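You operate a simulated robot arm through the tools that you are given. There is no shell and no other tool. Be economical: measure what you need, move in short steps, check, and stop when the job is done.

You run a simulated two-armed robot. Do the job below in one go: nothing can be reset, and whatever is moved stays where it is left.

## Task
Hold the pale bowl on the top of the beige desk steady with one hand, lift the green jar out of it with the other and set it down on the top of the beige desk. Set down upright: green jar.

Only the result counts: the job must be done as asked and must still hold three seconds after the hand-in. Knocking over, shifting, dropping, spilling or breaking anything else fails it.

## Robot
Two 7-joint arms with two-finger parallel grippers on one trunk, on a base that drives. Base frame: it is fixed to the floor where the robot stands at the start and does not move with it; the origin is under the middle of the robot, x ahead of it, y to its left, z up; the surface under the hand at the start is at about z = 0.86. Readings come in m, degrees, newtons and seconds.
The left shoulder is at the start at [0.08, 0.131, 0.947], the right one opposite. With the tool pointing down near the work surface each hand reaches from about 0.4 to 0.86 m from the robot's upright axis, wherever it stands, measured 20 degrees to its own side. Places, roughly: top of the beige desk [0.5, -0.1, 0.9]. Payload 1.57 kg a hand.
Tool frame (each hand has its own): the origin (TCP) lies between the finger pads and is the grasp point; the fingertips stand 0.03 m ahead of it; z points along the fingers, y is the line along which they close. Largest opening 0.11 m; finger width 0.024, thickness 0.012; the body of the gripper, 0.048 by 0.112 m, starts 0.078 m behind the TCP.
Orientation is told as [roll, pitch, yaw] about the base's x, y, z axes, in that order, counted from this pose: with the fingers straight down and closing along the base's y, the tool's x points along the base's -x, its y along +y and its z along -z.

## Interface
- The arms move only by the tool jog_arm. It takes "left_plan", "right_plan" or both (then of equal length, played together; a hand with none holds still); each is a list that holds one entry, the list of rows, each a list of 7 numbers: the shift along the base's x, y, z in units of 300 mm (1.0 is 300 mm), then the turn, a rotation vector about the base's x, y, z in units of 90 degrees (1.0 is 90 degrees), then the opening, from 0 (shut) to 1 (fully open). In form: [[[x, y, z, ax, ay, az, gripper], ...]]. A call has 1 to 8 rows; each row is the pose to reach, as a shift and turn from the pose commanded when the call began. A call with a number of a shift or a turn outside -1 to 1 is refused whole. A row lasts 0.2 s, in which the tool goes at most 0.05 m and 8.6 degrees; a call with a longer step from one row to the next is refused whole, and so is a gripper value outside its range. Where a pose cannot be reached the arm comes as near as it can. A force on the tool above 40 N (or 10 N above the force at the start of the call, whichever is more), or a blocked arm, ends the call early, and 0.2 s more pass. Each finger travels about 0.108 m/s and halts on what it meets, pressing with about 32 N; the grip force reading is that of the motor and also rises with nothing between the fingers. The clock runs only during rows and for 0.2 s after the last one: add rows that repeat a pose to give the fingers time. The reply holds the time, the measured pose of the TCP, the force on the tool along the base axes, the opening and the grip force, in the units named above and with some noise, with the torque about the TCP (base axes, N m) and any sound that the robot's microphone picked up.
- Cameras (640 x 400 px; columns grow to the right, rows downward): "scene" is now at [-0.0526, -0.0144, 1.4304]; the picture's right is [-0.18, -0.98, 0.00], its down [-0.47, 0.08, -0.88] and it looks along [0.87, -0.16, -0.47] (base axes); focal length 214 px, centre (320, 200). "left" rides on the left gripper at [0.07, -0.016, -0.141] in its tool frame; the picture's right is [0.23, 0.97, 0.00], its down [-0.86, 0.20, -0.48] and it looks along [-0.47, 0.11, 0.88] (tool axes); focal length 222 px, centre (320, 200). "right" rides on the right gripper at [0.07, 0.016, -0.141] in its tool frame; the picture's right is [-0.23, 0.97, 0.00], its down [-0.86, -0.20, -0.48] and it looks along [-0.47, -0.11, 0.88] (tool axes); focal length 222 px, centre (320, 200). There is no depth. A picture from a camera that has moved, and an enlarged one, comes with that camera's place and axes in the base frame and with its lens.
- grab_frame(camera): a new picture of that camera. It takes no simulated time.
- roll_base(legs): drives the robot by 1 to 6 legs, each [ahead, left, turn to the left] in m, m and degrees, along the robot's own axes; the way and the turn of a leg run together, so that a leg with both is an arc; at most 1.5 m and 180 degrees a leg. The arms and the cameras ride along, it lands a little off, and it stops where it bumps. It gives what a move gives.
- turn_head(pan, tilt): turns the head with the scene camera to pan (to the left, within 109 degrees either way) and tilt (down, from -29 to 69), counted from straight ahead of the robot. It gives what a move gives.
- enlarge(camera, box): a new picture of the part [left, top, right, bottom] of that camera's present view, enlarged. It takes no simulated time.
- finish_job(): hands the job in; it is judged then, once.

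Work in short steps. Places have to be worked out from the pictures, the camera data and where the tool is seen: move nearer, look again, correct. Check each grasp and each placing, and mend what went wrong. You have 120 turns and 100 pictures in all, those below and enlarged ones among them. Open the grippers and draw the arms clear of the work before you hand the job in, unless the task says otherwise; then end with one line.

The tools are called as a command line: name --argument value ..., lists and objects as JSON in quotes. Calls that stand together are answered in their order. jog_arm: Moves the arms, as the interface text tells. Its arguments: {"type":"object","properties":{"left_plan":{"type":"array"},"right_plan":{"type":"array"}},"required":[]} The other tools are called the same way: roll_base (legs) drives the base; turn_head (pan, tilt) turns the head that bears the scene camera; grab_frame (camera) takes a picture; enlarge (camera, box) takes an enlarged picture of a part of a camera's view; finish_job () hands the job in.

At the start:

```text
time: 0.0
left_tool_pos: [0.5655, -0.0145, 1.1862]
left_ee_rot: [0.0, 0.0, 0.0]
left_contact_force: [-0.1, -0.6, -0.7]
left_moment: [0.05, 0.0, -0.01]
left_finger_gap: 0.1101
left_finger_force: 0.0
right_tool_pos: [0.3784, -0.4767, 1.1721]
right_ee_rot: [0.1, 0.0, 0.0]
right_contact_force: [0.8, 0.3, -0.1]
right_moment: [0.0, 0.04, 0.01]
right_finger_gap: 0.1102
right_finger_force: 0.1
robot x, y, heading: [0.0017, 0.0025, 0.0]
head pan, tilt: [-10.2, 28.3]
```

scene: 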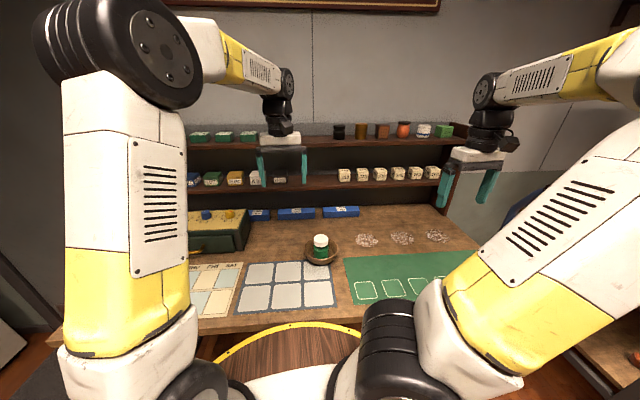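
right: 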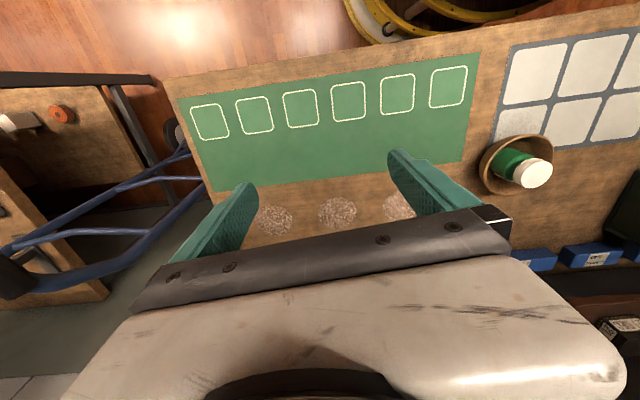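
left: 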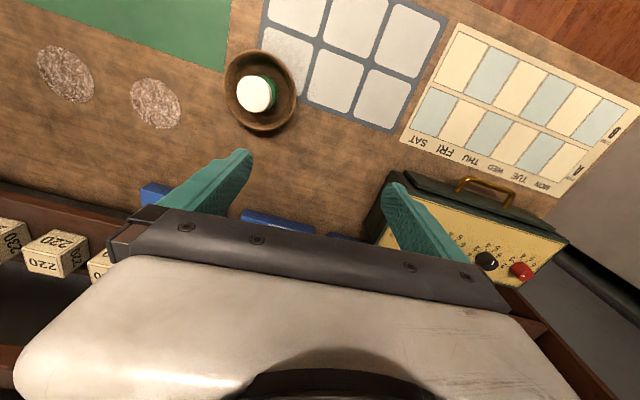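

The bowl sits near [0.537, -0.13] from both the scene and left views. I'll enlarge the views to get the sizes of the bowl and jar.

enlarge --camera "scene" --box '[270, 210, 370, 280]'

enlarge --camera "left" --box '[200, 30, 320, 150]'

enlarge --camera "right" --box '[460, 110, 580, 210]'

```text
5.71 times, centred on (320, 245) of scene
camera zoom: at [-0.0526, -0.0144, 1.4304], right [-0.18, -0.98, 0.0], down [-0.47, 0.08, -0.88], along [0.87, -0.16, -0.47], focal length 1226 px, centre (320, -57)
```

zoom: 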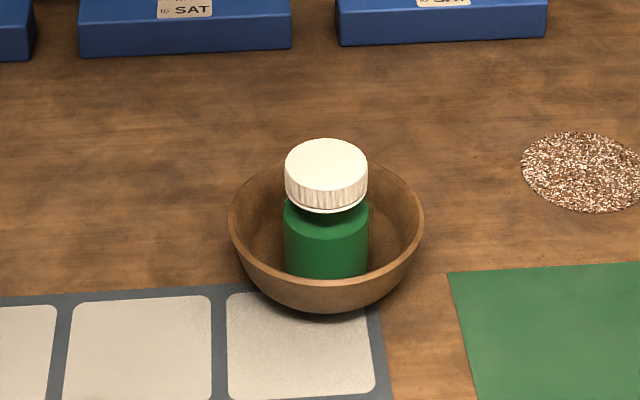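

```text
3.33 times, centred on (260, 90) of left
camera zoom: at [0.4966, -0.0318, 1.3259], right [-0.23, 0.97, 0.0], down [0.86, 0.2, 0.48], along [0.47, 0.11, -0.88], focal length 740 px, centre (520, 567)
```

zoom: 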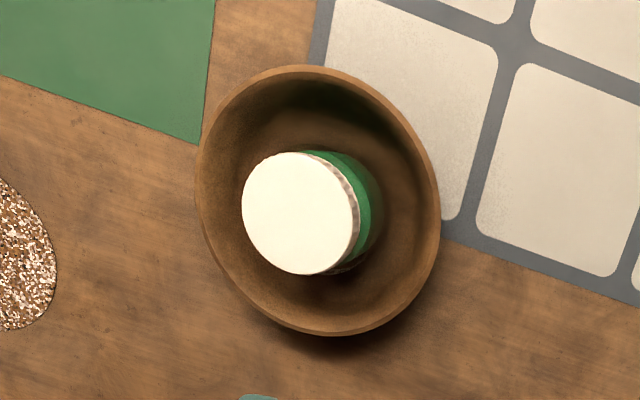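

```text
4.00 times, centred on (520, 160) of right
camera zoom: at [0.3099, -0.4618, 1.3136], right [0.23, 0.97, 0.0], down [0.86, -0.2, 0.48], along [0.47, -0.11, -0.88], focal length 888 px, centre (-480, 360)
```

zoom: 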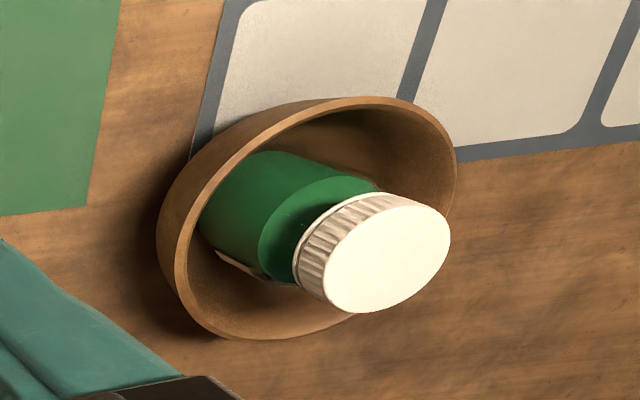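

The jar is at about [0.538, -0.128], with its top near z 0.957 and a diameter of about 0.053. The bowl rim is at z 0.913 with radius about 0.061. I'll pinch the left (+y) rim with the left hand tilted 25°, so first I hover it there. Meanwhile I'll start yawing the right hand to +90° so it closes along x.

jog_arm --left_plan '[[[-0.019, -0.0095, -0.125, -0.0556, 0, 0, 0.8], [-0.038, -0.019, -0.25, -0.111, 0, 0, 0.6], [-0.057, -0.0286, -0.376, -0.167, 0, 0, 0.4], [-0.076, -0.038, -0.5, -0.222, 0, 0, 0.25], [-0.095, -0.0477, -0.627, -0.278, 0, 0, 0.2], [-0.095, -0.0477, -0.627, -0.278, 0, 0, 0.2]]]' --right_plan '[[[0, 0, 0, 0, 0, 0.09, 1], [0, 0, 0, 0, 0, 0.18, 1], [0, 0, 0, 0, 0, 0.27, 1], [0, 0, 0, 0, 0, 0.36, 1], [0, 0, 0, 0, 0, 0.45, 0.8], [0, 0, 0, 0, 0, 0.54, 0.7]]]'

```text
time: 1.4
left_tool_pos: [0.5354, -0.0303, 0.998]
left_ee_rot: [-25.1, 0.0, 0.1]
left_contact_force: [0.1, 0.5, 0.0]
left_moment: [0.01, 0.01, -0.01]
left_finger_gap: 0.0221
left_finger_force: 0.2
right_tool_pos: [0.3794, -0.4758, 1.1713]
right_ee_rot: [0.0, 0.1, 48.9]
right_contact_force: [-0.9, -0.1, 0.7]
right_moment: [-0.03, -0.01, -0.04]
right_finger_gap: 0.0767
right_finger_force: 0.1
robot x, y, heading: [-0.0022, -0.0035, -0.0]
head pan, tilt: [-10.2, 28.3]
```

The left hand is hovering as planned. I'll look from the left and scene cameras to check its alignment with the rim.

grab_frame --camera "left"

enlarge --camera "scene" --box '[250, 180, 390, 280]'

grab_frame --camera "right"

```text
93 pictures are left
camera left: at [0.4679, 0.0152, 1.1323], right [-0.23, 0.88, -0.41], down [0.86, 0.38, 0.35], along [0.47, -0.27, -0.84], focal length 222 px, centre (320, 200)
```

left: 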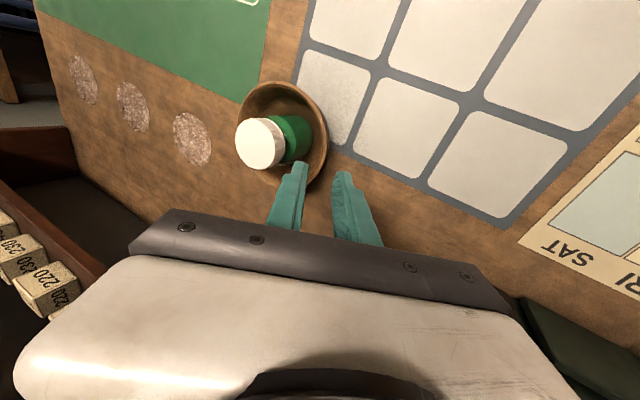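

```text
4.00 times, centred on (320, 230) of scene
camera zoom: at [-0.0526, -0.0143, 1.4304], right [-0.18, -0.98, 0.0], down [-0.47, 0.08, -0.88], along [0.87, -0.16, -0.47], focal length 858 px, centre (320, 80)
```

zoom: 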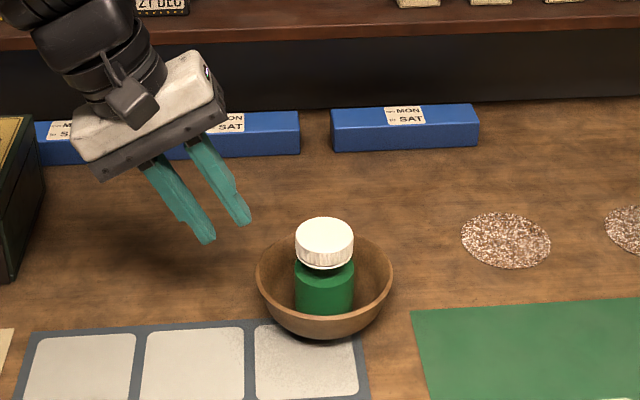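

```text
91 pictures are left
camera right: at [0.3215, -0.5196, 1.3137], right [-0.58, 0.81, 0.0], down [0.71, 0.51, 0.48], along [0.39, 0.28, -0.88], focal length 222 px, centre (320, 200)
```

right: 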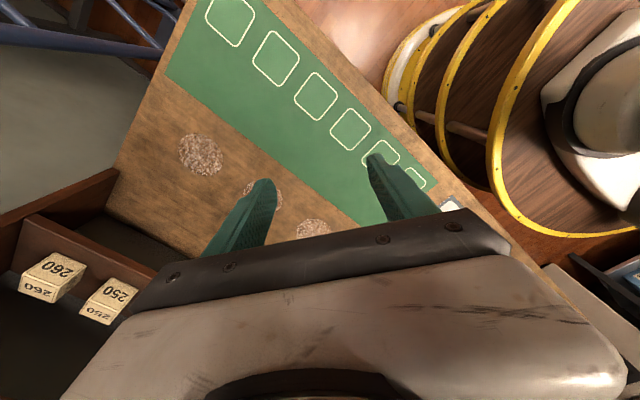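

The hover matches the projection. I'll go down 0.05 m along the tool axis with the left hand, and finish the yaw of the right hand.

jog_arm --left_plan '[[[0, -0.0141, -0.0302, 0, 0, 0, 0.2], [0, -0.0282, -0.0604, 0, 0, 0, 0.2], [0, -0.0422, -0.0906, 0, 0, 0, 0.2], [0, -0.0563, -0.121, 0, 0, 0, 0.2], [0, -0.0704, -0.151, 0, 0, 0, 0.2]]]' --right_plan '[[[0, 0, 0, 0, 0, 0.091, 0.7], [0, 0, 0, 0, 0, 0.182, 0.7], [0, 0, 0, 0, 0, 0.274, 0.7], [0, 0, 0, 0, 0, 0.365, 0.7], [0, 0, 0, 0, 0, 0.456, 0.7]]]'

enlarge --camera "left" --box '[200, 60, 400, 200]'

enlarge --camera "scene" --box '[270, 210, 370, 280]'

```text
time: 2.6
left_tool_pos: [0.5363, -0.0507, 0.9505]
left_ee_rot: [-25.0, 0.0, 0.0]
left_contact_force: [-0.4, 0.2, 0.3]
left_moment: [0.0, 0.01, 0.02]
left_finger_gap: 0.0219
left_finger_force: 0.1
right_tool_pos: [0.379, -0.4774, 1.1719]
right_ee_rot: [0.0, 0.0, 89.8]
right_contact_force: [-0.3, 0.6, 0.4]
right_moment: [0.0, -0.01, 0.01]
right_finger_gap: 0.077
right_finger_force: 0.0
robot x, y, heading: [-0.0019, -0.0041, -0.1]
head pan, tilt: [-10.2, 28.3]
```

```text
2.86 times, centred on (300, 130) of left
camera zoom: at [0.4676, -0.0059, 1.0861], right [-0.23, 0.88, -0.41], down [0.86, 0.38, 0.35], along [0.47, -0.27, -0.84], focal length 635 px, centre (377, 400)
```

zoom: 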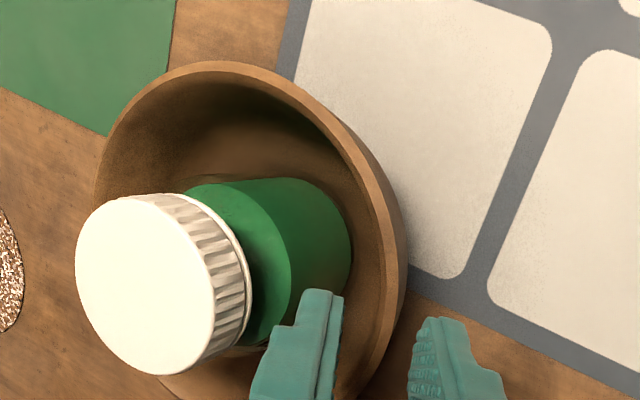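

```text
5.71 times, centred on (320, 245) of scene
camera zoom: at [-0.0527, -0.0143, 1.4304], right [-0.18, -0.98, 0.0], down [-0.47, 0.08, -0.88], along [0.87, -0.16, -0.47], focal length 1226 px, centre (320, -57)
```

zoom: 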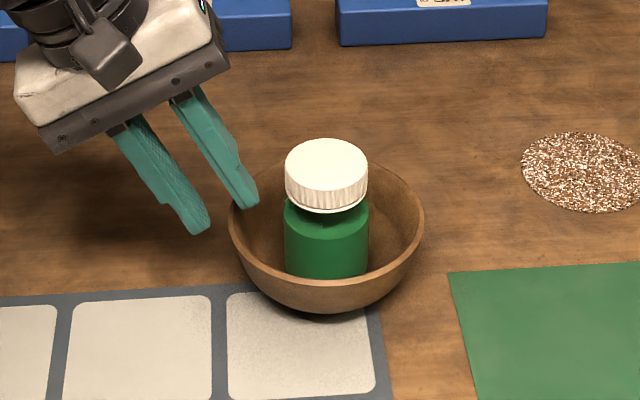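

In the left view the rim sits about 3 mm outward of the finger centreline. I'll shift that way while going down another 18 mm, then check.

jog_arm --left_plan '[[[0, 0.006, -0.005, 0, 0, 0, 0.2], [0, -0.006, -0.03, 0, 0, 0, 0.2], [0, -0.0163, -0.0587, 0, 0, 0, 0.2]]]'

enlarge --camera "left" --box '[250, 120, 370, 200]'

enlarge --camera "scene" --box '[280, 215, 360, 265]'

```text
time: 3.4
left_tool_pos: [0.5369, -0.0553, 0.9341]
left_ee_rot: [-25.0, -0.1, 0.0]
left_contact_force: [-0.3, -1.3, -0.1]
left_moment: [-0.02, 0.01, 0.02]
left_finger_gap: 0.022
left_finger_force: 0.0
right_tool_pos: [0.3791, -0.4762, 1.1721]
right_ee_rot: [0.0, 0.1, 89.7]
right_contact_force: [-0.2, 0.0, 0.2]
right_moment: [-0.04, -0.02, -0.04]
right_finger_gap: 0.0769
right_finger_force: 0.0
robot x, y, heading: [0.0017, -0.0015, 0.2]
head pan, tilt: [-10.2, 28.3]
```

```text
5.00 times, centred on (310, 160) of left
camera zoom: at [0.4681, -0.0106, 1.0682], right [-0.23, 0.88, -0.41], down [0.85, 0.38, 0.35], along [0.47, -0.27, -0.84], focal length 1111 px, centre (370, 400)
```

zoom: 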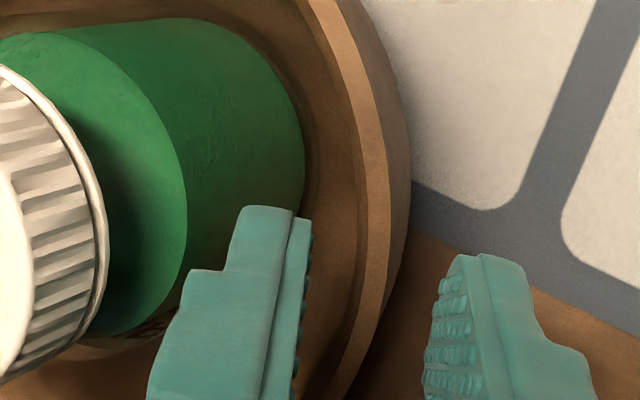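

```text
8.00 times, centred on (320, 240) of scene
camera zoom: at [-0.0527, -0.0144, 1.4304], right [-0.18, -0.98, 0.0], down [-0.47, 0.08, -0.88], along [0.87, -0.16, -0.47], focal length 1716 px, centre (320, -120)
```

zoom: 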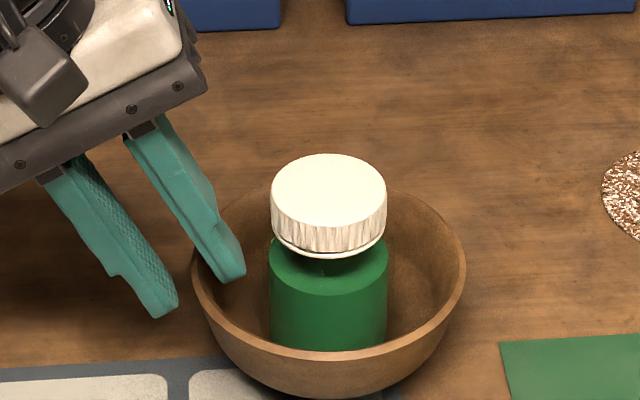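

The rim is now centred between the fingers, and there is about 11 mm between the inner finger and the jar. I'll lower another 12 mm.

jog_arm --left_plan '[[[0, -0.0085, -0.0182, 0, 0, 0, 0.2], [0, -0.017, -0.0363, 0, 0, 0, 0.2]]]'

enlarge --camera "left" --box '[250, 120, 370, 200]'

enlarge --camera "scene" --box '[280, 215, 360, 265]'

```text
time: 4.0
left_tool_pos: [0.5361, -0.0602, 0.9229]
left_ee_rot: [-25.0, 0.0, -0.1]
left_contact_force: [0.0, -0.1, 0.0]
left_moment: [0.0, -0.03, -0.02]
left_finger_gap: 0.0218
left_finger_force: 0.1
right_tool_pos: [0.3788, -0.4761, 1.1724]
right_ee_rot: [-0.1, 0.1, 89.6]
right_contact_force: [-0.2, 0.1, -0.2]
right_moment: [0.02, 0.03, -0.03]
right_finger_gap: 0.0769
right_finger_force: 0.0
robot x, y, heading: [-0.0023, -0.0034, -0.0]
head pan, tilt: [-10.2, 28.3]
```

```text
5.00 times, centred on (310, 160) of left
camera zoom: at [0.4679, -0.0159, 1.0571], right [-0.23, 0.88, -0.41], down [0.86, 0.38, 0.35], along [0.47, -0.27, -0.84], focal length 1111 px, centre (370, 400)
```

zoom: 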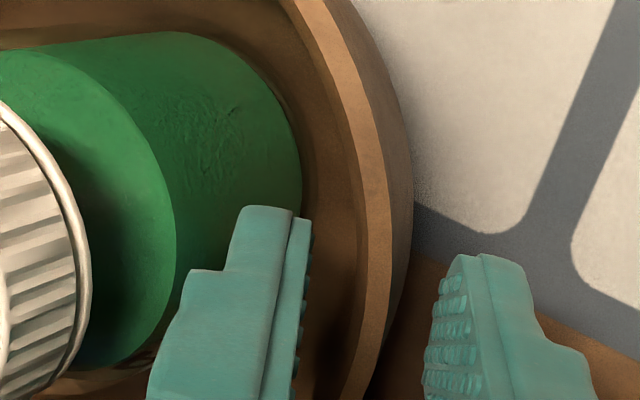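

```text
8.00 times, centred on (320, 240) of scene
camera zoom: at [-0.0527, -0.0144, 1.4304], right [-0.18, -0.98, 0.0], down [-0.47, 0.08, -0.88], along [0.87, -0.16, -0.47], focal length 1716 px, centre (320, -120)
```

zoom: 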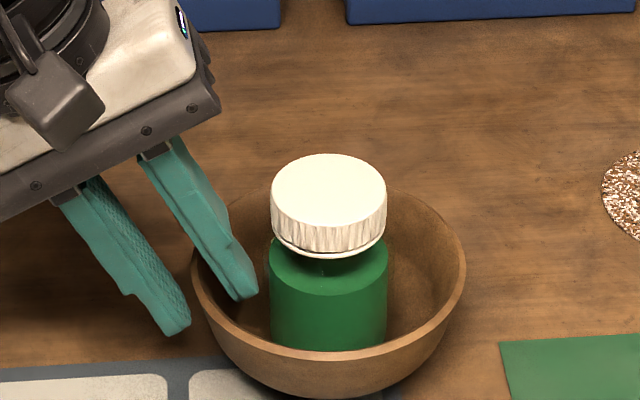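

The rim is well centred, with the tips about 15 mm below it. I'll close gently and see where contact starts.

jog_arm --left_plan '[[[0, 0, 0, 0, 0, 0, 0.13], [0, 0, 0, 0, 0, 0, 0.09], [0, 0, 0, 0, 0, 0, 0.07]]]'

enlarge --camera "left" --box '[250, 120, 370, 200]'

```text
time: 4.8
left_tool_pos: [0.5371, -0.0613, 0.922]
left_ee_rot: [-25.2, 0.0, 0.0]
left_contact_force: [0.6, -1.9, -1.1]
left_moment: [0.07, 0.01, 0.08]
left_finger_gap: 0.0105
left_finger_force: 1.8
right_tool_pos: [0.3788, -0.4772, 1.1716]
right_ee_rot: [0.0, 0.1, 89.6]
right_contact_force: [-0.1, 0.0, -0.2]
right_moment: [-0.01, 0.0, 0.0]
right_finger_gap: 0.0771
right_finger_force: 0.0
robot x, y, heading: [-0.0013, 0.0028, 0.0]
head pan, tilt: [-10.2, 28.3]
```

```text
5.00 times, centred on (310, 160) of left
camera zoom: at [0.468, -0.0162, 1.0574], right [-0.23, 0.88, -0.41], down [0.85, 0.38, 0.35], along [0.47, -0.27, -0.84], focal length 1111 px, centre (370, 400)
```

zoom: 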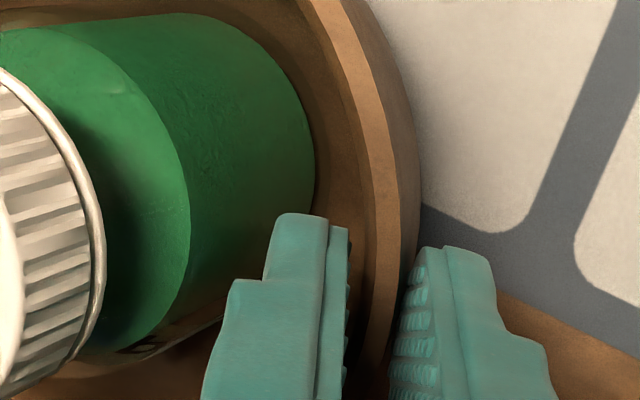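

Contact is at a gap of 10.5 mm with a light force. I'll firm the grip modestly and check that the bowl stays level.

jog_arm --left_plan '[[[0, 0, 0, 0, 0, 0, 0.05], [0, 0, 0, 0, 0, 0, 0.03], [0, 0, 0, 0, 0, 0, 0.03]]]'

enlarge --camera "scene" --box '[280, 215, 360, 265]'

```text
time: 5.6
left_tool_pos: [0.5364, -0.0602, 0.9225]
left_ee_rot: [-24.9, 0.0, 0.0]
left_contact_force: [0.7, -0.7, -2.7]
left_moment: [0.24, 0.02, -0.01]
left_finger_gap: 0.0078
left_finger_force: 26.7
right_tool_pos: [0.3795, -0.4773, 1.1726]
right_ee_rot: [0.0, 0.0, 89.6]
right_contact_force: [-0.1, 0.5, 0.5]
right_moment: [0.01, 0.0, -0.01]
right_finger_gap: 0.0771
right_finger_force: 0.0
robot x, y, heading: [-0.0017, -0.002, -0.2]
head pan, tilt: [-10.2, 28.3]
```

```text
8.00 times, centred on (320, 240) of scene
camera zoom: at [-0.0525, -0.0144, 1.4304], right [-0.18, -0.98, 0.0], down [-0.47, 0.08, -0.88], along [0.87, -0.16, -0.47], focal length 1716 px, centre (320, -120)
```

zoom: 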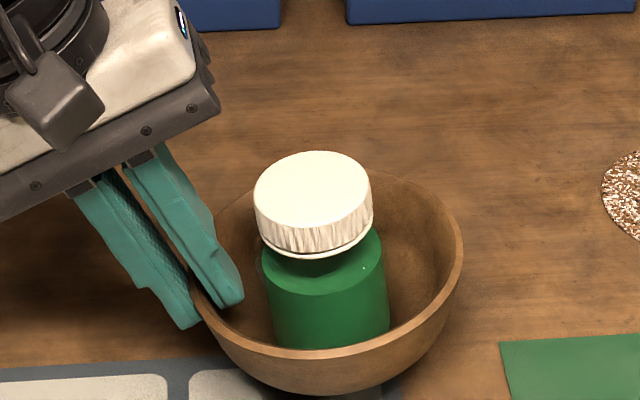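

Firm gripping tilted the bowl, so the wall is steeper than my 25° tilt. I'll open up to let it settle and look again.

jog_arm --left_plan '[[[0, 0, 0, 0, 0, 0, 0.06], [0, 0, 0, 0, 0, 0, 0.09], [0, 0, 0, 0, 0, 0, 0.12], [0, 0, 0, 0, 0, 0, 0.17], [0, 0, 0, 0, 0, 0, 0.17]]]'

enlarge --camera "scene" --box '[280, 215, 360, 265]'

enlarge --camera "left" --box '[250, 120, 370, 200]'

```text
time: 6.8
left_tool_pos: [0.5374, -0.0609, 0.9225]
left_ee_rot: [-25.0, 0.0, 0.0]
left_contact_force: [0.2, -0.4, 0.3]
left_moment: [0.02, 0.02, 0.0]
left_finger_gap: 0.0185
left_finger_force: 0.1
right_tool_pos: [0.3799, -0.4763, 1.1721]
right_ee_rot: [0.0, 0.0, 89.6]
right_contact_force: [-0.6, 0.5, -0.1]
right_moment: [0.0, 0.01, -0.02]
right_finger_gap: 0.0768
right_finger_force: 0.1
robot x, y, heading: [-0.0022, -0.0045, -0.2]
head pan, tilt: [-10.2, 28.3]
```

```text
8.00 times, centred on (320, 240) of scene
camera zoom: at [-0.0526, -0.0144, 1.4304], right [-0.18, -0.98, 0.0], down [-0.47, 0.08, -0.88], along [0.87, -0.16, -0.47], focal length 1716 px, centre (320, -120)
```

zoom: 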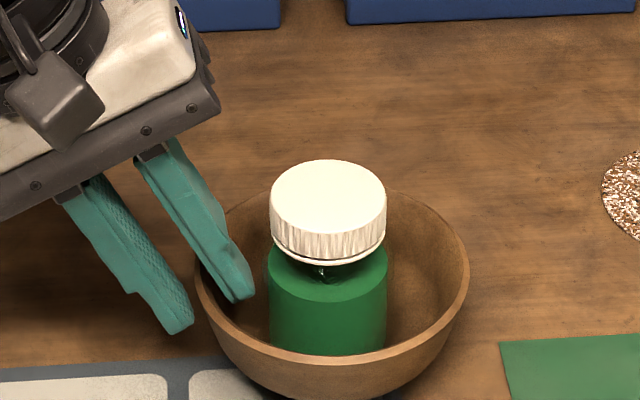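

```text
5.00 times, centred on (310, 160) of left
camera zoom: at [0.4679, -0.0158, 1.0571], right [-0.23, 0.88, -0.41], down [0.86, 0.38, 0.35], along [0.47, -0.27, -0.84], focal length 1111 px, centre (370, 400)
```

zoom: 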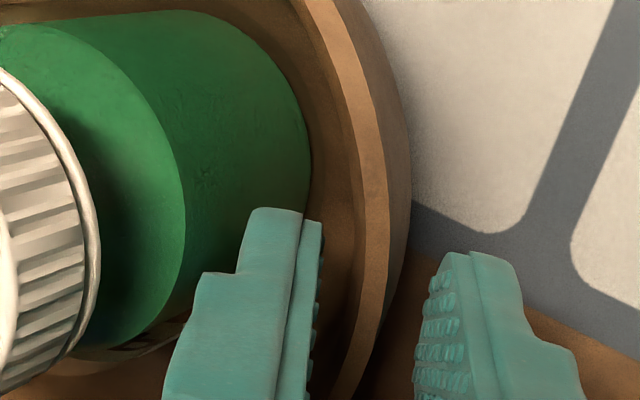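

The bowl settled flat. Judging by the lean (about 8°) the wall slopes at roughly 17°, so I'll rotate the left hand to −16.5° about the rim and close lightly.

jog_arm --left_plan '[[[0, -0.002, 0, 0.047, 0, 0, 0.17], [0, -0.0045, 0, 0.094, 0, 0, 0.17], [0, -0.0045, 0, 0.094, 0, 0, 0.11], [0, -0.0045, 0, 0.094, 0, 0, 0.08], [0, -0.0045, 0, 0.094, 0, 0, 0.06]]]'

enlarge --camera "scene" --box '[280, 215, 360, 265]'

```text
time: 8.0
left_tool_pos: [0.5364, -0.0621, 0.9234]
left_ee_rot: [-16.6, -0.1, 0.0]
left_contact_force: [-0.7, -5.4, 8.4]
left_moment: [-0.52, 0.07, -0.01]
left_finger_gap: 0.0077
left_finger_force: 26.8
right_tool_pos: [0.3792, -0.4763, 1.1718]
right_ee_rot: [0.1, 0.0, 89.6]
right_contact_force: [0.1, 0.0, -0.1]
right_moment: [0.02, -0.04, 0.01]
right_finger_gap: 0.077
right_finger_force: 0.0
robot x, y, heading: [-0.0009, 0.0015, 0.2]
head pan, tilt: [-10.2, 28.3]
```

```text
8.00 times, centred on (320, 240) of scene
camera zoom: at [-0.0529, -0.0146, 1.4303], right [-0.18, -0.98, 0.0], down [-0.47, 0.08, -0.88], along [0.87, -0.16, -0.47], focal length 1716 px, centre (320, -120)
```

zoom: 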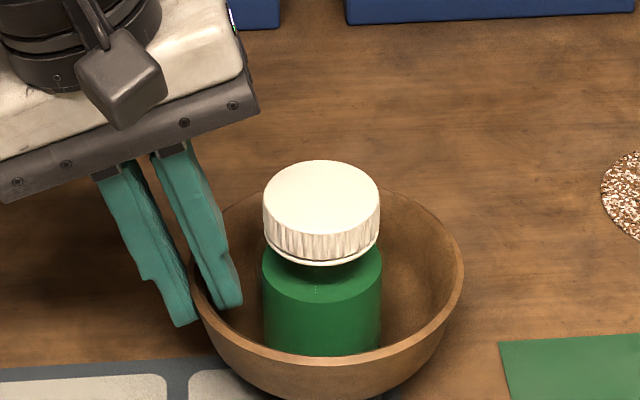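

The bowl is now flat, upright and firmly held. Next I'll bring the right hand toward a hover over the jar, in two calls.

jog_arm --right_plan '[[[0.06, 0.14, 0, 0, 0, 0, 0.7], [0.12, 0.28, 0, 0, 0, 0, 0.7], [0.18, 0.42, 0, 0, 0, 0, 0.7], [0.24, 0.56, 0, 0, 0, 0, 0.7], [0.3, 0.7, 0, 0, 0, 0, 0.7], [0.36, 0.8, 0, 0, 0, 0, 0.7]]]'

grab_frame --camera "right"

grab_frame --camera "scene"

```text
time: 9.4
left_tool_pos: [0.537, -0.0627, 0.9233]
left_ee_rot: [-16.6, -0.1, 0.0]
left_contact_force: [1.3, -3.5, 16.9]
left_moment: [-0.72, -0.04, 0.06]
left_finger_gap: 0.0084
left_finger_force: 27.0
right_tool_pos: [0.4867, -0.2371, 1.1706]
right_ee_rot: [0.0, 0.0, 89.7]
right_contact_force: [-0.5, 0.0, -0.1]
right_moment: [0.01, 0.01, 0.02]
right_finger_gap: 0.0768
right_finger_force: 0.1
robot x, y, heading: [-0.0019, -0.0009, -0.2]
head pan, tilt: [-10.2, 28.3]
```

```text
79 pictures are left
camera right: at [0.4703, -0.3083, 1.3132], right [-0.97, 0.23, 0.0], down [0.21, 0.85, 0.48], along [0.11, 0.47, -0.88], focal length 222 px, centre (320, 200)
```

right: 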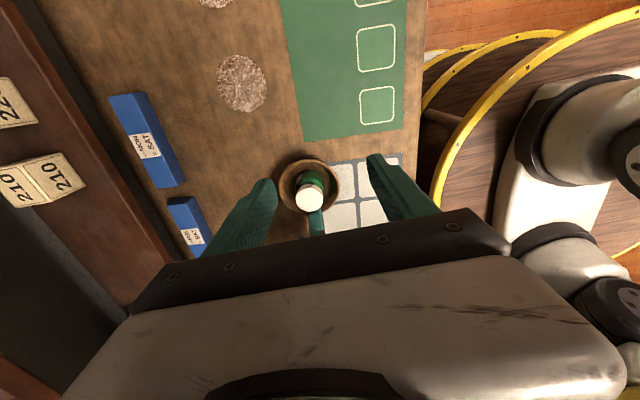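

```text
78 pictures are left
camera scene: at [-0.0532, -0.0145, 1.4303], right [-0.18, -0.98, 0.0], down [-0.47, 0.08, -0.88], along [0.87, -0.16, -0.47], focal length 214 px, centre (320, 200)
```

scene: 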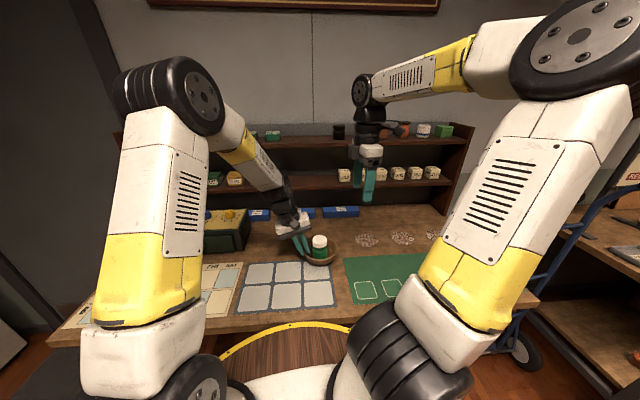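

The left force is creeping up to 17 N of down-press, with a negative moment. I'll ease it with a 2° tilt back and a slightly softer grip before going on.

jog_arm --left_plan '[[[0, 0, 0, 0, 0, 0, 0.08], [0, 0, 0.002, -0.022, 0, 0, 0.08], [0, 0, 0.002, -0.022, 0, 0, 0.07]]]'

enlarge --camera "scene" --box '[280, 215, 360, 265]'

```text
time: 10.2
left_tool_pos: [0.5364, -0.0613, 0.9229]
left_ee_rot: [-18.5, 0.1, 0.0]
left_contact_force: [0.1, 0.6, -1.0]
left_moment: [0.05, 0.0, 0.02]
left_finger_gap: 0.0088
left_finger_force: 0.5
right_tool_pos: [0.4867, -0.2389, 1.1709]
right_ee_rot: [0.0, 0.0, 89.7]
right_contact_force: [-0.4, 0.3, 0.4]
right_moment: [-0.01, 0.02, 0.0]
right_finger_gap: 0.077
right_finger_force: 0.1
robot x, y, heading: [-0.0039, 0.0019, 0.0]
head pan, tilt: [-10.2, 28.3]
```

```text
8.00 times, centred on (320, 240) of scene
camera zoom: at [-0.0525, -0.0143, 1.4304], right [-0.18, -0.98, 0.0], down [-0.47, 0.08, -0.88], along [0.87, -0.16, -0.47], focal length 1716 px, centre (320, -120)
```

zoom: 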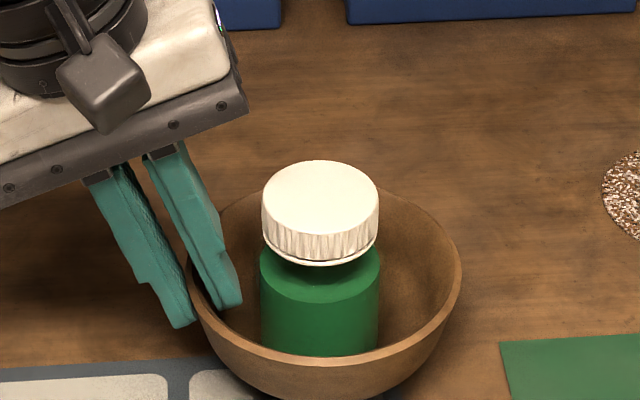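

The stress is gone and the bowl is flat. I'll firm the grip slightly, and move the right hand to above the jar at a height of about 1.11.

jog_arm --left_plan '[[[0, 0, 0, 0, 0, 0, 0.068], [0, 0, 0, 0, 0, 0, 0.066], [0, 0, 0, 0, 0, 0, 0.064], [0, 0, 0, 0, 0, 0, 0.064]]]' --right_plan '[[[0.05, 0.1, 0, 0, 0, 0, 0.7], [0.1, 0.2, 0, 0, 0, 0, 0.7], [0.155, 0.3, -0.05, 0, 0, 0, 0.7], [0.165, 0.37, -0.17, 0, 0, 0, 0.7]]]'

grab_frame --camera "right"

enlarge --camera "scene" --box '[260, 160, 420, 270]'

```text
time: 11.2
left_tool_pos: [0.5363, -0.0621, 0.9232]
left_ee_rot: [-18.5, 0.1, 0.0]
left_contact_force: [0.6, 0.0, -3.5]
left_moment: [0.21, -0.01, -0.01]
left_finger_gap: 0.0082
left_finger_force: 23.8
right_tool_pos: [0.5378, -0.144, 1.1412]
right_ee_rot: [-0.3, -0.1, 89.5]
right_contact_force: [-0.6, 0.8, 0.0]
right_moment: [0.02, 0.02, 0.01]
right_finger_gap: 0.0769
right_finger_force: 0.1
right hand out of reach, approached as far as the arm can: row 4
robot x, y, heading: [0.0008, 0.0004, 0.3]
head pan, tilt: [-10.2, 28.3]
```

```text
76 pictures are left
camera right: at [0.5207, -0.2146, 1.2827], right [-0.97, 0.24, -0.01], down [0.2, 0.85, 0.48], along [0.12, 0.47, -0.88], focal length 222 px, centre (320, 200)
```

right: 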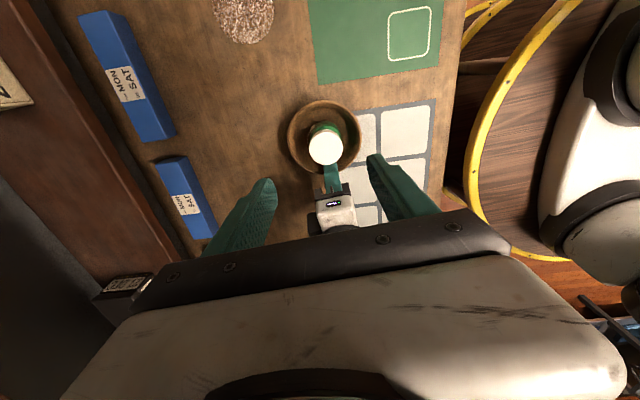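

```text
3.64 times, centred on (340, 215) of scene
camera zoom: at [-0.0524, -0.0142, 1.4304], right [-0.18, -0.98, 0.0], down [-0.47, 0.08, -0.88], along [0.87, -0.16, -0.47], focal length 780 px, centre (247, 146)
```

zoom: 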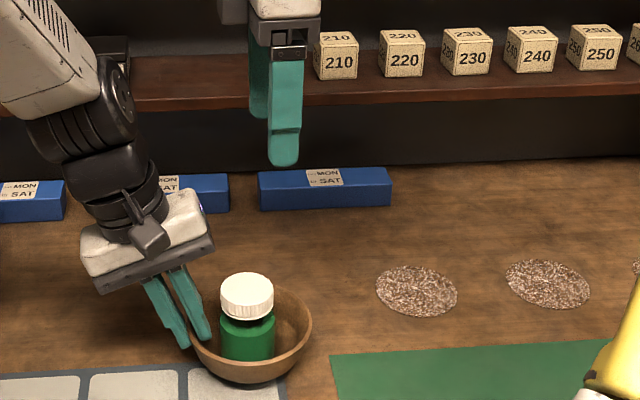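

The right hand stops 17 mm short in y at this height. I'll see if going lower or a small yaw reduction frees it: first 0.03 m down with 8° less yaw.

jog_arm --right_plan '[[[0, 0, -0.05, 0, 0, -0.04, 0.7], [0, 0.02, -0.1, 0, 0, -0.09, 0.7], [0, 0.05, -0.12, 0, 0, -0.09, 0.7]]]'

```text
time: 12.0
left_tool_pos: [0.5358, -0.0612, 0.9227]
left_ee_rot: [-18.5, 0.0, -0.1]
left_contact_force: [0.4, -0.3, -1.9]
left_moment: [0.14, 0.01, 0.05]
left_finger_gap: 0.0084
left_finger_force: 11.4
right_tool_pos: [0.5416, -0.1487, 1.1166]
right_ee_rot: [-0.4, -0.2, 81.2]
right_contact_force: [-0.7, 0.1, 0.2]
right_moment: [0.02, 0.0, -0.01]
right_finger_gap: 0.0767
right_finger_force: 0.1
right hand out of reach, approached as far as the arm can: row 2, 3
robot x, y, heading: [-0.0002, -0.0001, 0.1]
head pan, tilt: [-10.2, 28.3]
```

A joint limit seems to block it. Tilting the right hand about the closing axis (x), leaning its body toward −y, won't affect the grasp and gives more reach and clearance. I'll back off and restore the yaw first.

jog_arm --right_plan '[[[0, -0.1, 0.02, 0, 0, 0.05, 0.65], [0, -0.2, 0.05, 0, 0, 0.098, 0.62], [0, -0.27, 0.05, 0, 0, 0.098, 0.62]]]'

```text
time: 12.8
left_tool_pos: [0.5372, -0.0618, 0.9238]
left_ee_rot: [-18.6, -0.1, 0.0]
left_contact_force: [0.2, 0.6, -0.5]
left_moment: [0.01, -0.01, -0.01]
left_finger_gap: 0.0088
left_finger_force: 0.7
right_tool_pos: [0.5419, -0.2287, 1.1329]
right_ee_rot: [0.0, 0.0, 90.4]
right_contact_force: [-0.3, -0.2, -0.7]
right_moment: [0.0, -0.02, -0.03]
right_finger_gap: 0.0681
right_finger_force: 0.0
robot x, y, heading: [-0.0048, -0.0006, -0.0]
head pan, tilt: [-10.2, 28.3]
```

Restored. Now I'll roll by +22° and move toward the approach line.

jog_arm --right_plan '[[[-0.004, 0.04, -0.03, 0.082, 0, 0, 0.62], [-0.008, 0.08, -0.07, 0.163, 0, 0, 0.62], [-0.013, 0.13, -0.11, 0.244, 0, 0, 0.62], [-0.013, 0.16, -0.18, 0.244, 0, 0, 0.62]]]' --left_plan '[[[0, 0, 0, 0, 0, 0, 0.06], [0, 0, 0, 0, 0, 0, 0.06], [0, 0, 0, 0, 0, 0, 0.06], [0, 0, 0, 0, 0, 0, 0.06]]]'

grab_frame --camera "right"

enlarge --camera "scene" --box '[260, 160, 420, 270]'

```text
time: 13.8
left_tool_pos: [0.536, -0.0619, 0.9242]
left_ee_rot: [-18.5, -0.1, 0.1]
left_contact_force: [-0.2, 0.9, -2.3]
left_moment: [0.13, 0.0, 0.04]
left_finger_gap: 0.0084
left_finger_force: 11.6
right_tool_pos: [0.5396, -0.1802, 1.0783]
right_ee_rot: [0.0, -21.9, 90.4]
right_contact_force: [-0.7, -0.5, 0.0]
right_moment: [0.0, 0.02, 0.0]
right_finger_gap: 0.068
right_finger_force: 0.0
robot x, y, heading: [-0.002, 0.0001, 0.2]
head pan, tilt: [-10.2, 28.3]
```

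```text
74 pictures are left
camera right: at [0.5238, -0.2992, 1.1831], right [-0.98, 0.21, 0.08], down [0.19, 0.61, 0.76], along [0.11, 0.76, -0.64], focal length 222 px, centre (320, 200)
```

right: 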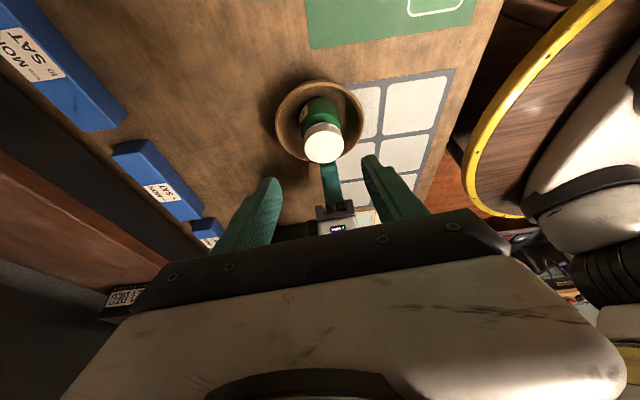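

```text
3.64 times, centred on (340, 215) of scene
camera zoom: at [-0.0526, -0.0144, 1.4304], right [-0.18, -0.98, 0.0], down [-0.47, 0.08, -0.88], along [0.87, -0.16, -0.47], focal length 780 px, centre (247, 146)
```

zoom: 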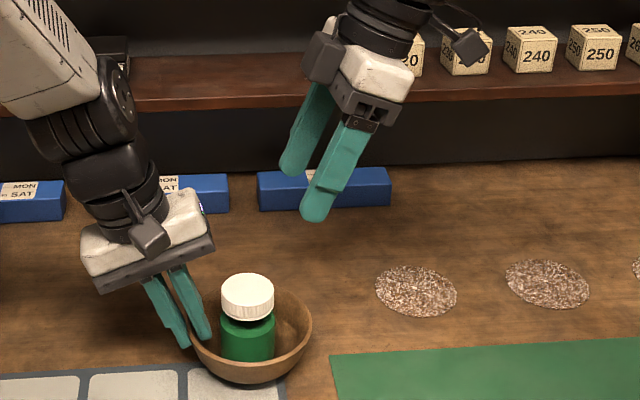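

Reachable now. The cap reads at about [0.537, -0.128]. I'll advance along the approach line until the fingertips are just above cap height.

jog_arm --right_plan '[[[-0.003, 0.05, -0.1, 0, 0, 0, 0.62], [-0.006, 0.08, -0.2, 0, 0, 0, 0.62], [-0.006, 0.102, -0.286, 0, 0, 0, 0.62]]]'

enlarge --camera "right" --box '[200, 60, 440, 240]'

enlarge --camera "scene" --box '[270, 190, 370, 265]'

```text
time: 14.6
left_tool_pos: [0.5365, -0.0609, 0.9246]
left_ee_rot: [-18.5, 0.0, 0.1]
left_contact_force: [-0.1, 1.1, -0.7]
left_moment: [0.05, 0.04, 0.0]
left_finger_gap: 0.0084
left_finger_force: 0.7
right_tool_pos: [0.5387, -0.1502, 0.9917]
right_ee_rot: [-0.2, -22.0, 90.5]
right_contact_force: [-0.7, 0.0, 0.1]
right_moment: [-0.02, -0.02, -0.01]
right_finger_gap: 0.0684
right_finger_force: 0.1
robot x, y, heading: [0.0022, 0.002, -0.2]
head pan, tilt: [-10.2, 28.3]
```

```text
2.22 times, centred on (320, 150) of right
camera zoom: at [0.5229, -0.2687, 1.097], right [-0.98, 0.21, 0.08], down [0.19, 0.61, 0.76], along [0.11, 0.76, -0.64], focal length 494 px, centre (320, 311)
```

zoom: 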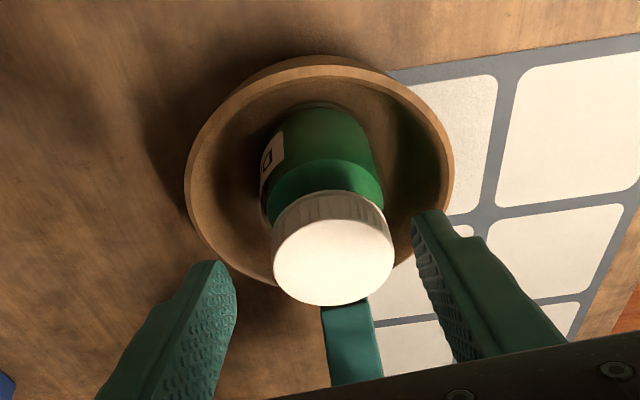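

```text
5.33 times, centred on (320, 228) of scene
camera zoom: at [-0.0526, -0.0144, 1.4304], right [-0.18, -0.98, 0.0], down [-0.47, 0.08, -0.88], along [0.87, -0.16, -0.47], focal length 1144 px, centre (320, 53)
```

zoom: 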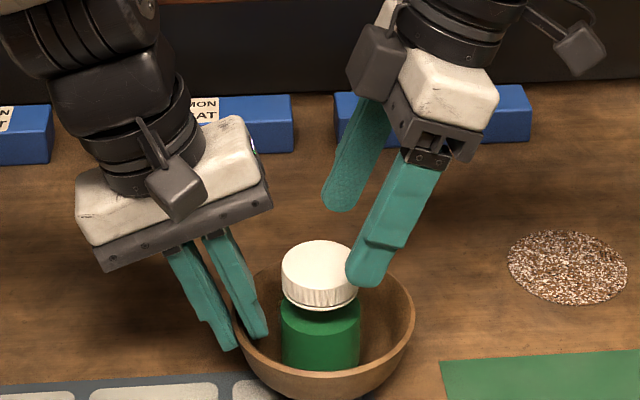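

The cap is about 4.5 mm off toward −x in the tool frame. I'll correct that, then descend partway along the axis and check the clearances.

jog_arm --right_plan '[[[-0.015, 0, 0, 0, 0, 0, 0.62], [-0.015, 0.04, -0.1, 0, 0, 0, 0.62]]]'

enlarge --camera "right" --box '[200, 60, 440, 240]'

enlarge --camera "scene" --box '[270, 190, 370, 265]'

```text
time: 15.2
left_tool_pos: [0.537, -0.063, 0.9227]
left_ee_rot: [-18.5, 0.1, 0.0]
left_contact_force: [0.7, 0.0, -3.5]
left_moment: [0.2, -0.02, 0.03]
left_finger_gap: 0.0077
left_finger_force: 27.0
right_tool_pos: [0.5327, -0.1378, 0.9627]
right_ee_rot: [-0.2, -22.0, 90.4]
right_contact_force: [-0.5, -0.6, -0.1]
right_moment: [-0.01, -0.04, 0.01]
right_finger_gap: 0.0682
right_finger_force: 0.2
robot x, y, heading: [-0.001, -0.0005, 0.0]
head pan, tilt: [-10.2, 28.3]
```

```text
2.22 times, centred on (320, 150) of right
camera zoom: at [0.5174, -0.2565, 1.067], right [-0.98, 0.2, 0.08], down [0.19, 0.61, 0.76], along [0.11, 0.76, -0.64], focal length 494 px, centre (320, 311)
```

zoom: 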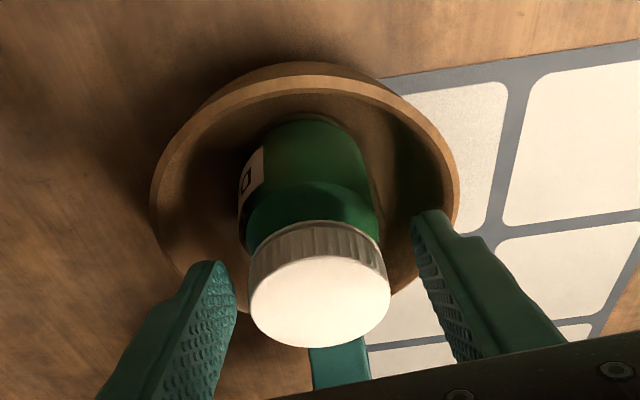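

```text
5.33 times, centred on (320, 228) of scene
camera zoom: at [-0.0526, -0.0144, 1.4304], right [-0.18, -0.98, 0.0], down [-0.47, 0.08, -0.88], along [0.87, -0.16, -0.47], focal length 1144 px, centre (320, 53)
```

zoom: 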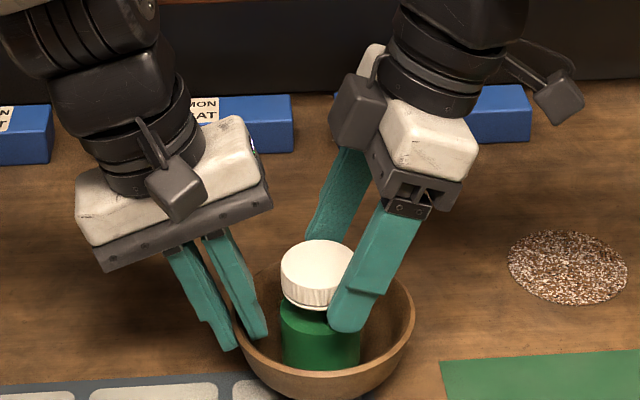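

The cap is now centred between the fingers. The jar axis is at y≈-0.12 and the cap top at z≈0.95, so I'll descend to the grasp height.

jog_arm --right_plan '[[[0, 0.025, -0.045, 0, 0, 0, 0.62], [0, 0.047, -0.093, 0, 0, 0, 0.62]]]'

enlarge --camera "right" --box '[200, 60, 440, 240]'

enlarge --camera "scene" --box '[270, 190, 370, 265]'

```text
time: 15.8
left_tool_pos: [0.5366, -0.0617, 0.9226]
left_ee_rot: [-18.5, 0.0, -0.1]
left_contact_force: [-0.4, 1.0, 0.3]
left_moment: [0.1, 0.03, -0.03]
left_finger_gap: 0.0085
left_finger_force: 1.0
right_tool_pos: [0.5333, -0.1243, 0.9332]
right_ee_rot: [-0.1, -22.0, 90.2]
right_contact_force: [0.4, 0.0, -0.3]
right_moment: [0.03, -0.02, 0.03]
right_finger_gap: 0.0681
right_finger_force: 0.0
robot x, y, heading: [0.0019, 0.0015, 0.3]
head pan, tilt: [-10.2, 28.3]
```

```text
2.22 times, centred on (320, 150) of right
camera zoom: at [0.5183, -0.2427, 1.0395], right [-0.97, 0.21, 0.08], down [0.19, 0.61, 0.76], along [0.11, 0.76, -0.64], focal length 494 px, centre (320, 311)
```

zoom: 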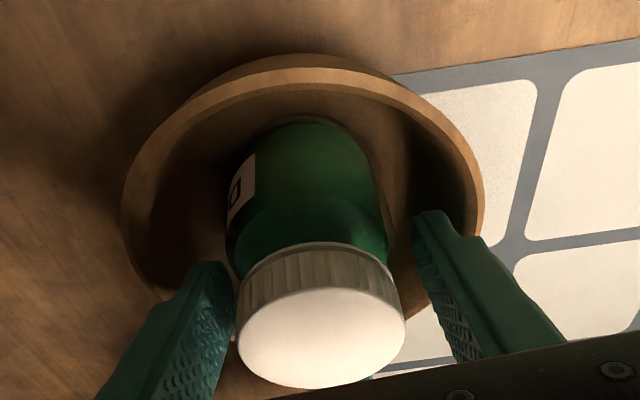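

```text
5.33 times, centred on (320, 228) of scene
camera zoom: at [-0.0526, -0.0144, 1.4304], right [-0.18, -0.98, 0.0], down [-0.47, 0.08, -0.88], along [0.87, -0.16, -0.47], focal length 1144 px, centre (320, 53)
```

zoom: 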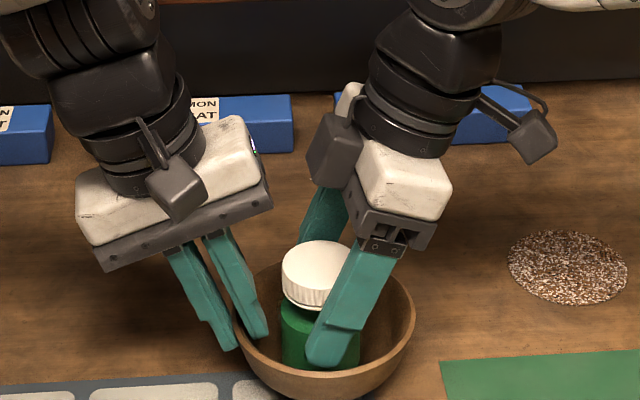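

The jar is centred in both axes, with the cap top 12 mm above the TCP. I'll close the right fingers gradually.

jog_arm --right_plan '[[[0, 0, 0, 0, 0, 0, 0.54], [0, 0, 0, 0, 0, 0, 0.49], [0, 0, 0, 0, 0, 0, 0.45], [0, 0, 0, 0, 0, 0, 0.42], [0, 0, 0, 0, 0, 0, 0.42]]]'

enlarge --camera "right" --box '[200, 60, 440, 240]'

enlarge --camera "scene" --box '[270, 190, 370, 265]'

```text
time: 17.0
left_tool_pos: [0.5364, -0.0619, 0.9236]
left_ee_rot: [-18.4, 0.0, 0.0]
left_contact_force: [-1.3, 0.6, -0.5]
left_moment: [0.1, 0.01, -0.03]
left_finger_gap: 0.0086
left_finger_force: 5.5
right_tool_pos: [0.5341, -0.124, 0.9349]
right_ee_rot: [0.0, -22.0, 90.4]
right_contact_force: [1.1, -0.1, 0.4]
right_moment: [-0.04, 0.02, -0.02]
right_finger_gap: 0.0588
right_finger_force: 32.0
robot x, y, heading: [-0.0013, 0.0023, -0.3]
head pan, tilt: [-10.2, 28.3]
```

```text
2.22 times, centred on (320, 150) of right
camera zoom: at [0.5183, -0.2428, 1.0396], right [-0.98, 0.21, 0.08], down [0.19, 0.62, 0.76], along [0.11, 0.76, -0.64], focal length 494 px, centre (320, 311)
```

zoom: 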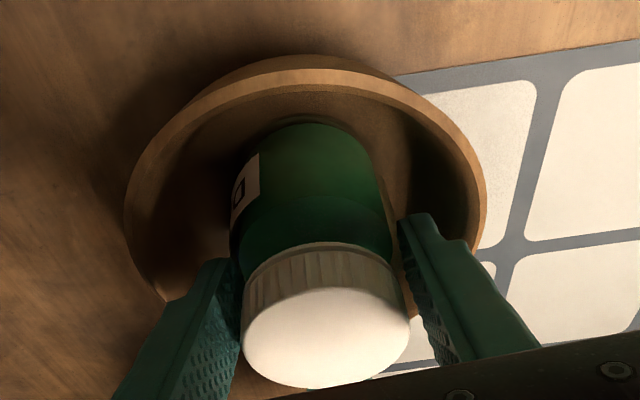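

```text
5.33 times, centred on (320, 228) of scene
camera zoom: at [-0.0525, -0.0144, 1.4304], right [-0.18, -0.98, 0.0], down [-0.47, 0.08, -0.88], along [0.87, -0.16, -0.47], focal length 1144 px, centre (320, 53)
```

zoom: 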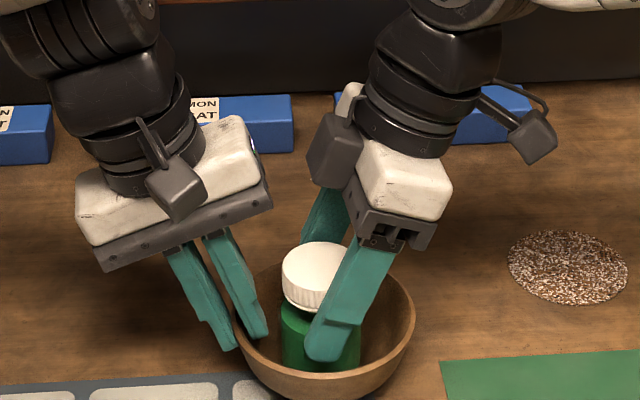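

The jar is gripped at a gap of 0.0588 with 32 N. I'll lift it straight up 40 mm in small steps while the left hand holds.

jog_arm --right_plan '[[[0, 0, 0.02, 0, 0, 0, 0.4], [0, 0, 0.05, 0, 0, 0, 0.4], [0, 0, 0.09, 0, 0, 0, 0.4], [0, 0, 0.133, 0, 0, 0, 0.4]]]'

enlarge --camera "scene" --box '[270, 190, 370, 265]'

```text
time: 18.0
left_tool_pos: [0.5371, -0.0623, 0.9232]
left_ee_rot: [-18.5, 0.0, 0.1]
left_contact_force: [0.5, 0.4, -0.2]
left_moment: [0.02, 0.0, 0.0]
left_finger_gap: 0.0083
left_finger_force: 1.2
right_tool_pos: [0.5337, -0.125, 0.9753]
right_ee_rot: [-0.1, -22.0, 90.4]
right_contact_force: [-0.1, 0.3, -1.2]
right_moment: [0.01, 0.02, -0.01]
right_finger_gap: 0.0495
right_finger_force: 32.1
robot x, y, heading: [-0.0018, 0.0025, -0.3]
head pan, tilt: [-10.2, 28.3]
```

```text
5.33 times, centred on (320, 228) of scene
camera zoom: at [-0.0524, -0.0144, 1.4304], right [-0.18, -0.98, 0.0], down [-0.47, 0.08, -0.88], along [0.87, -0.16, -0.47], focal length 1144 px, centre (320, 53)
```

zoom: 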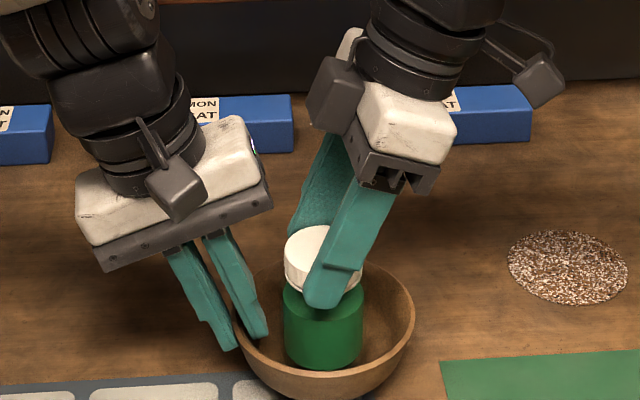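

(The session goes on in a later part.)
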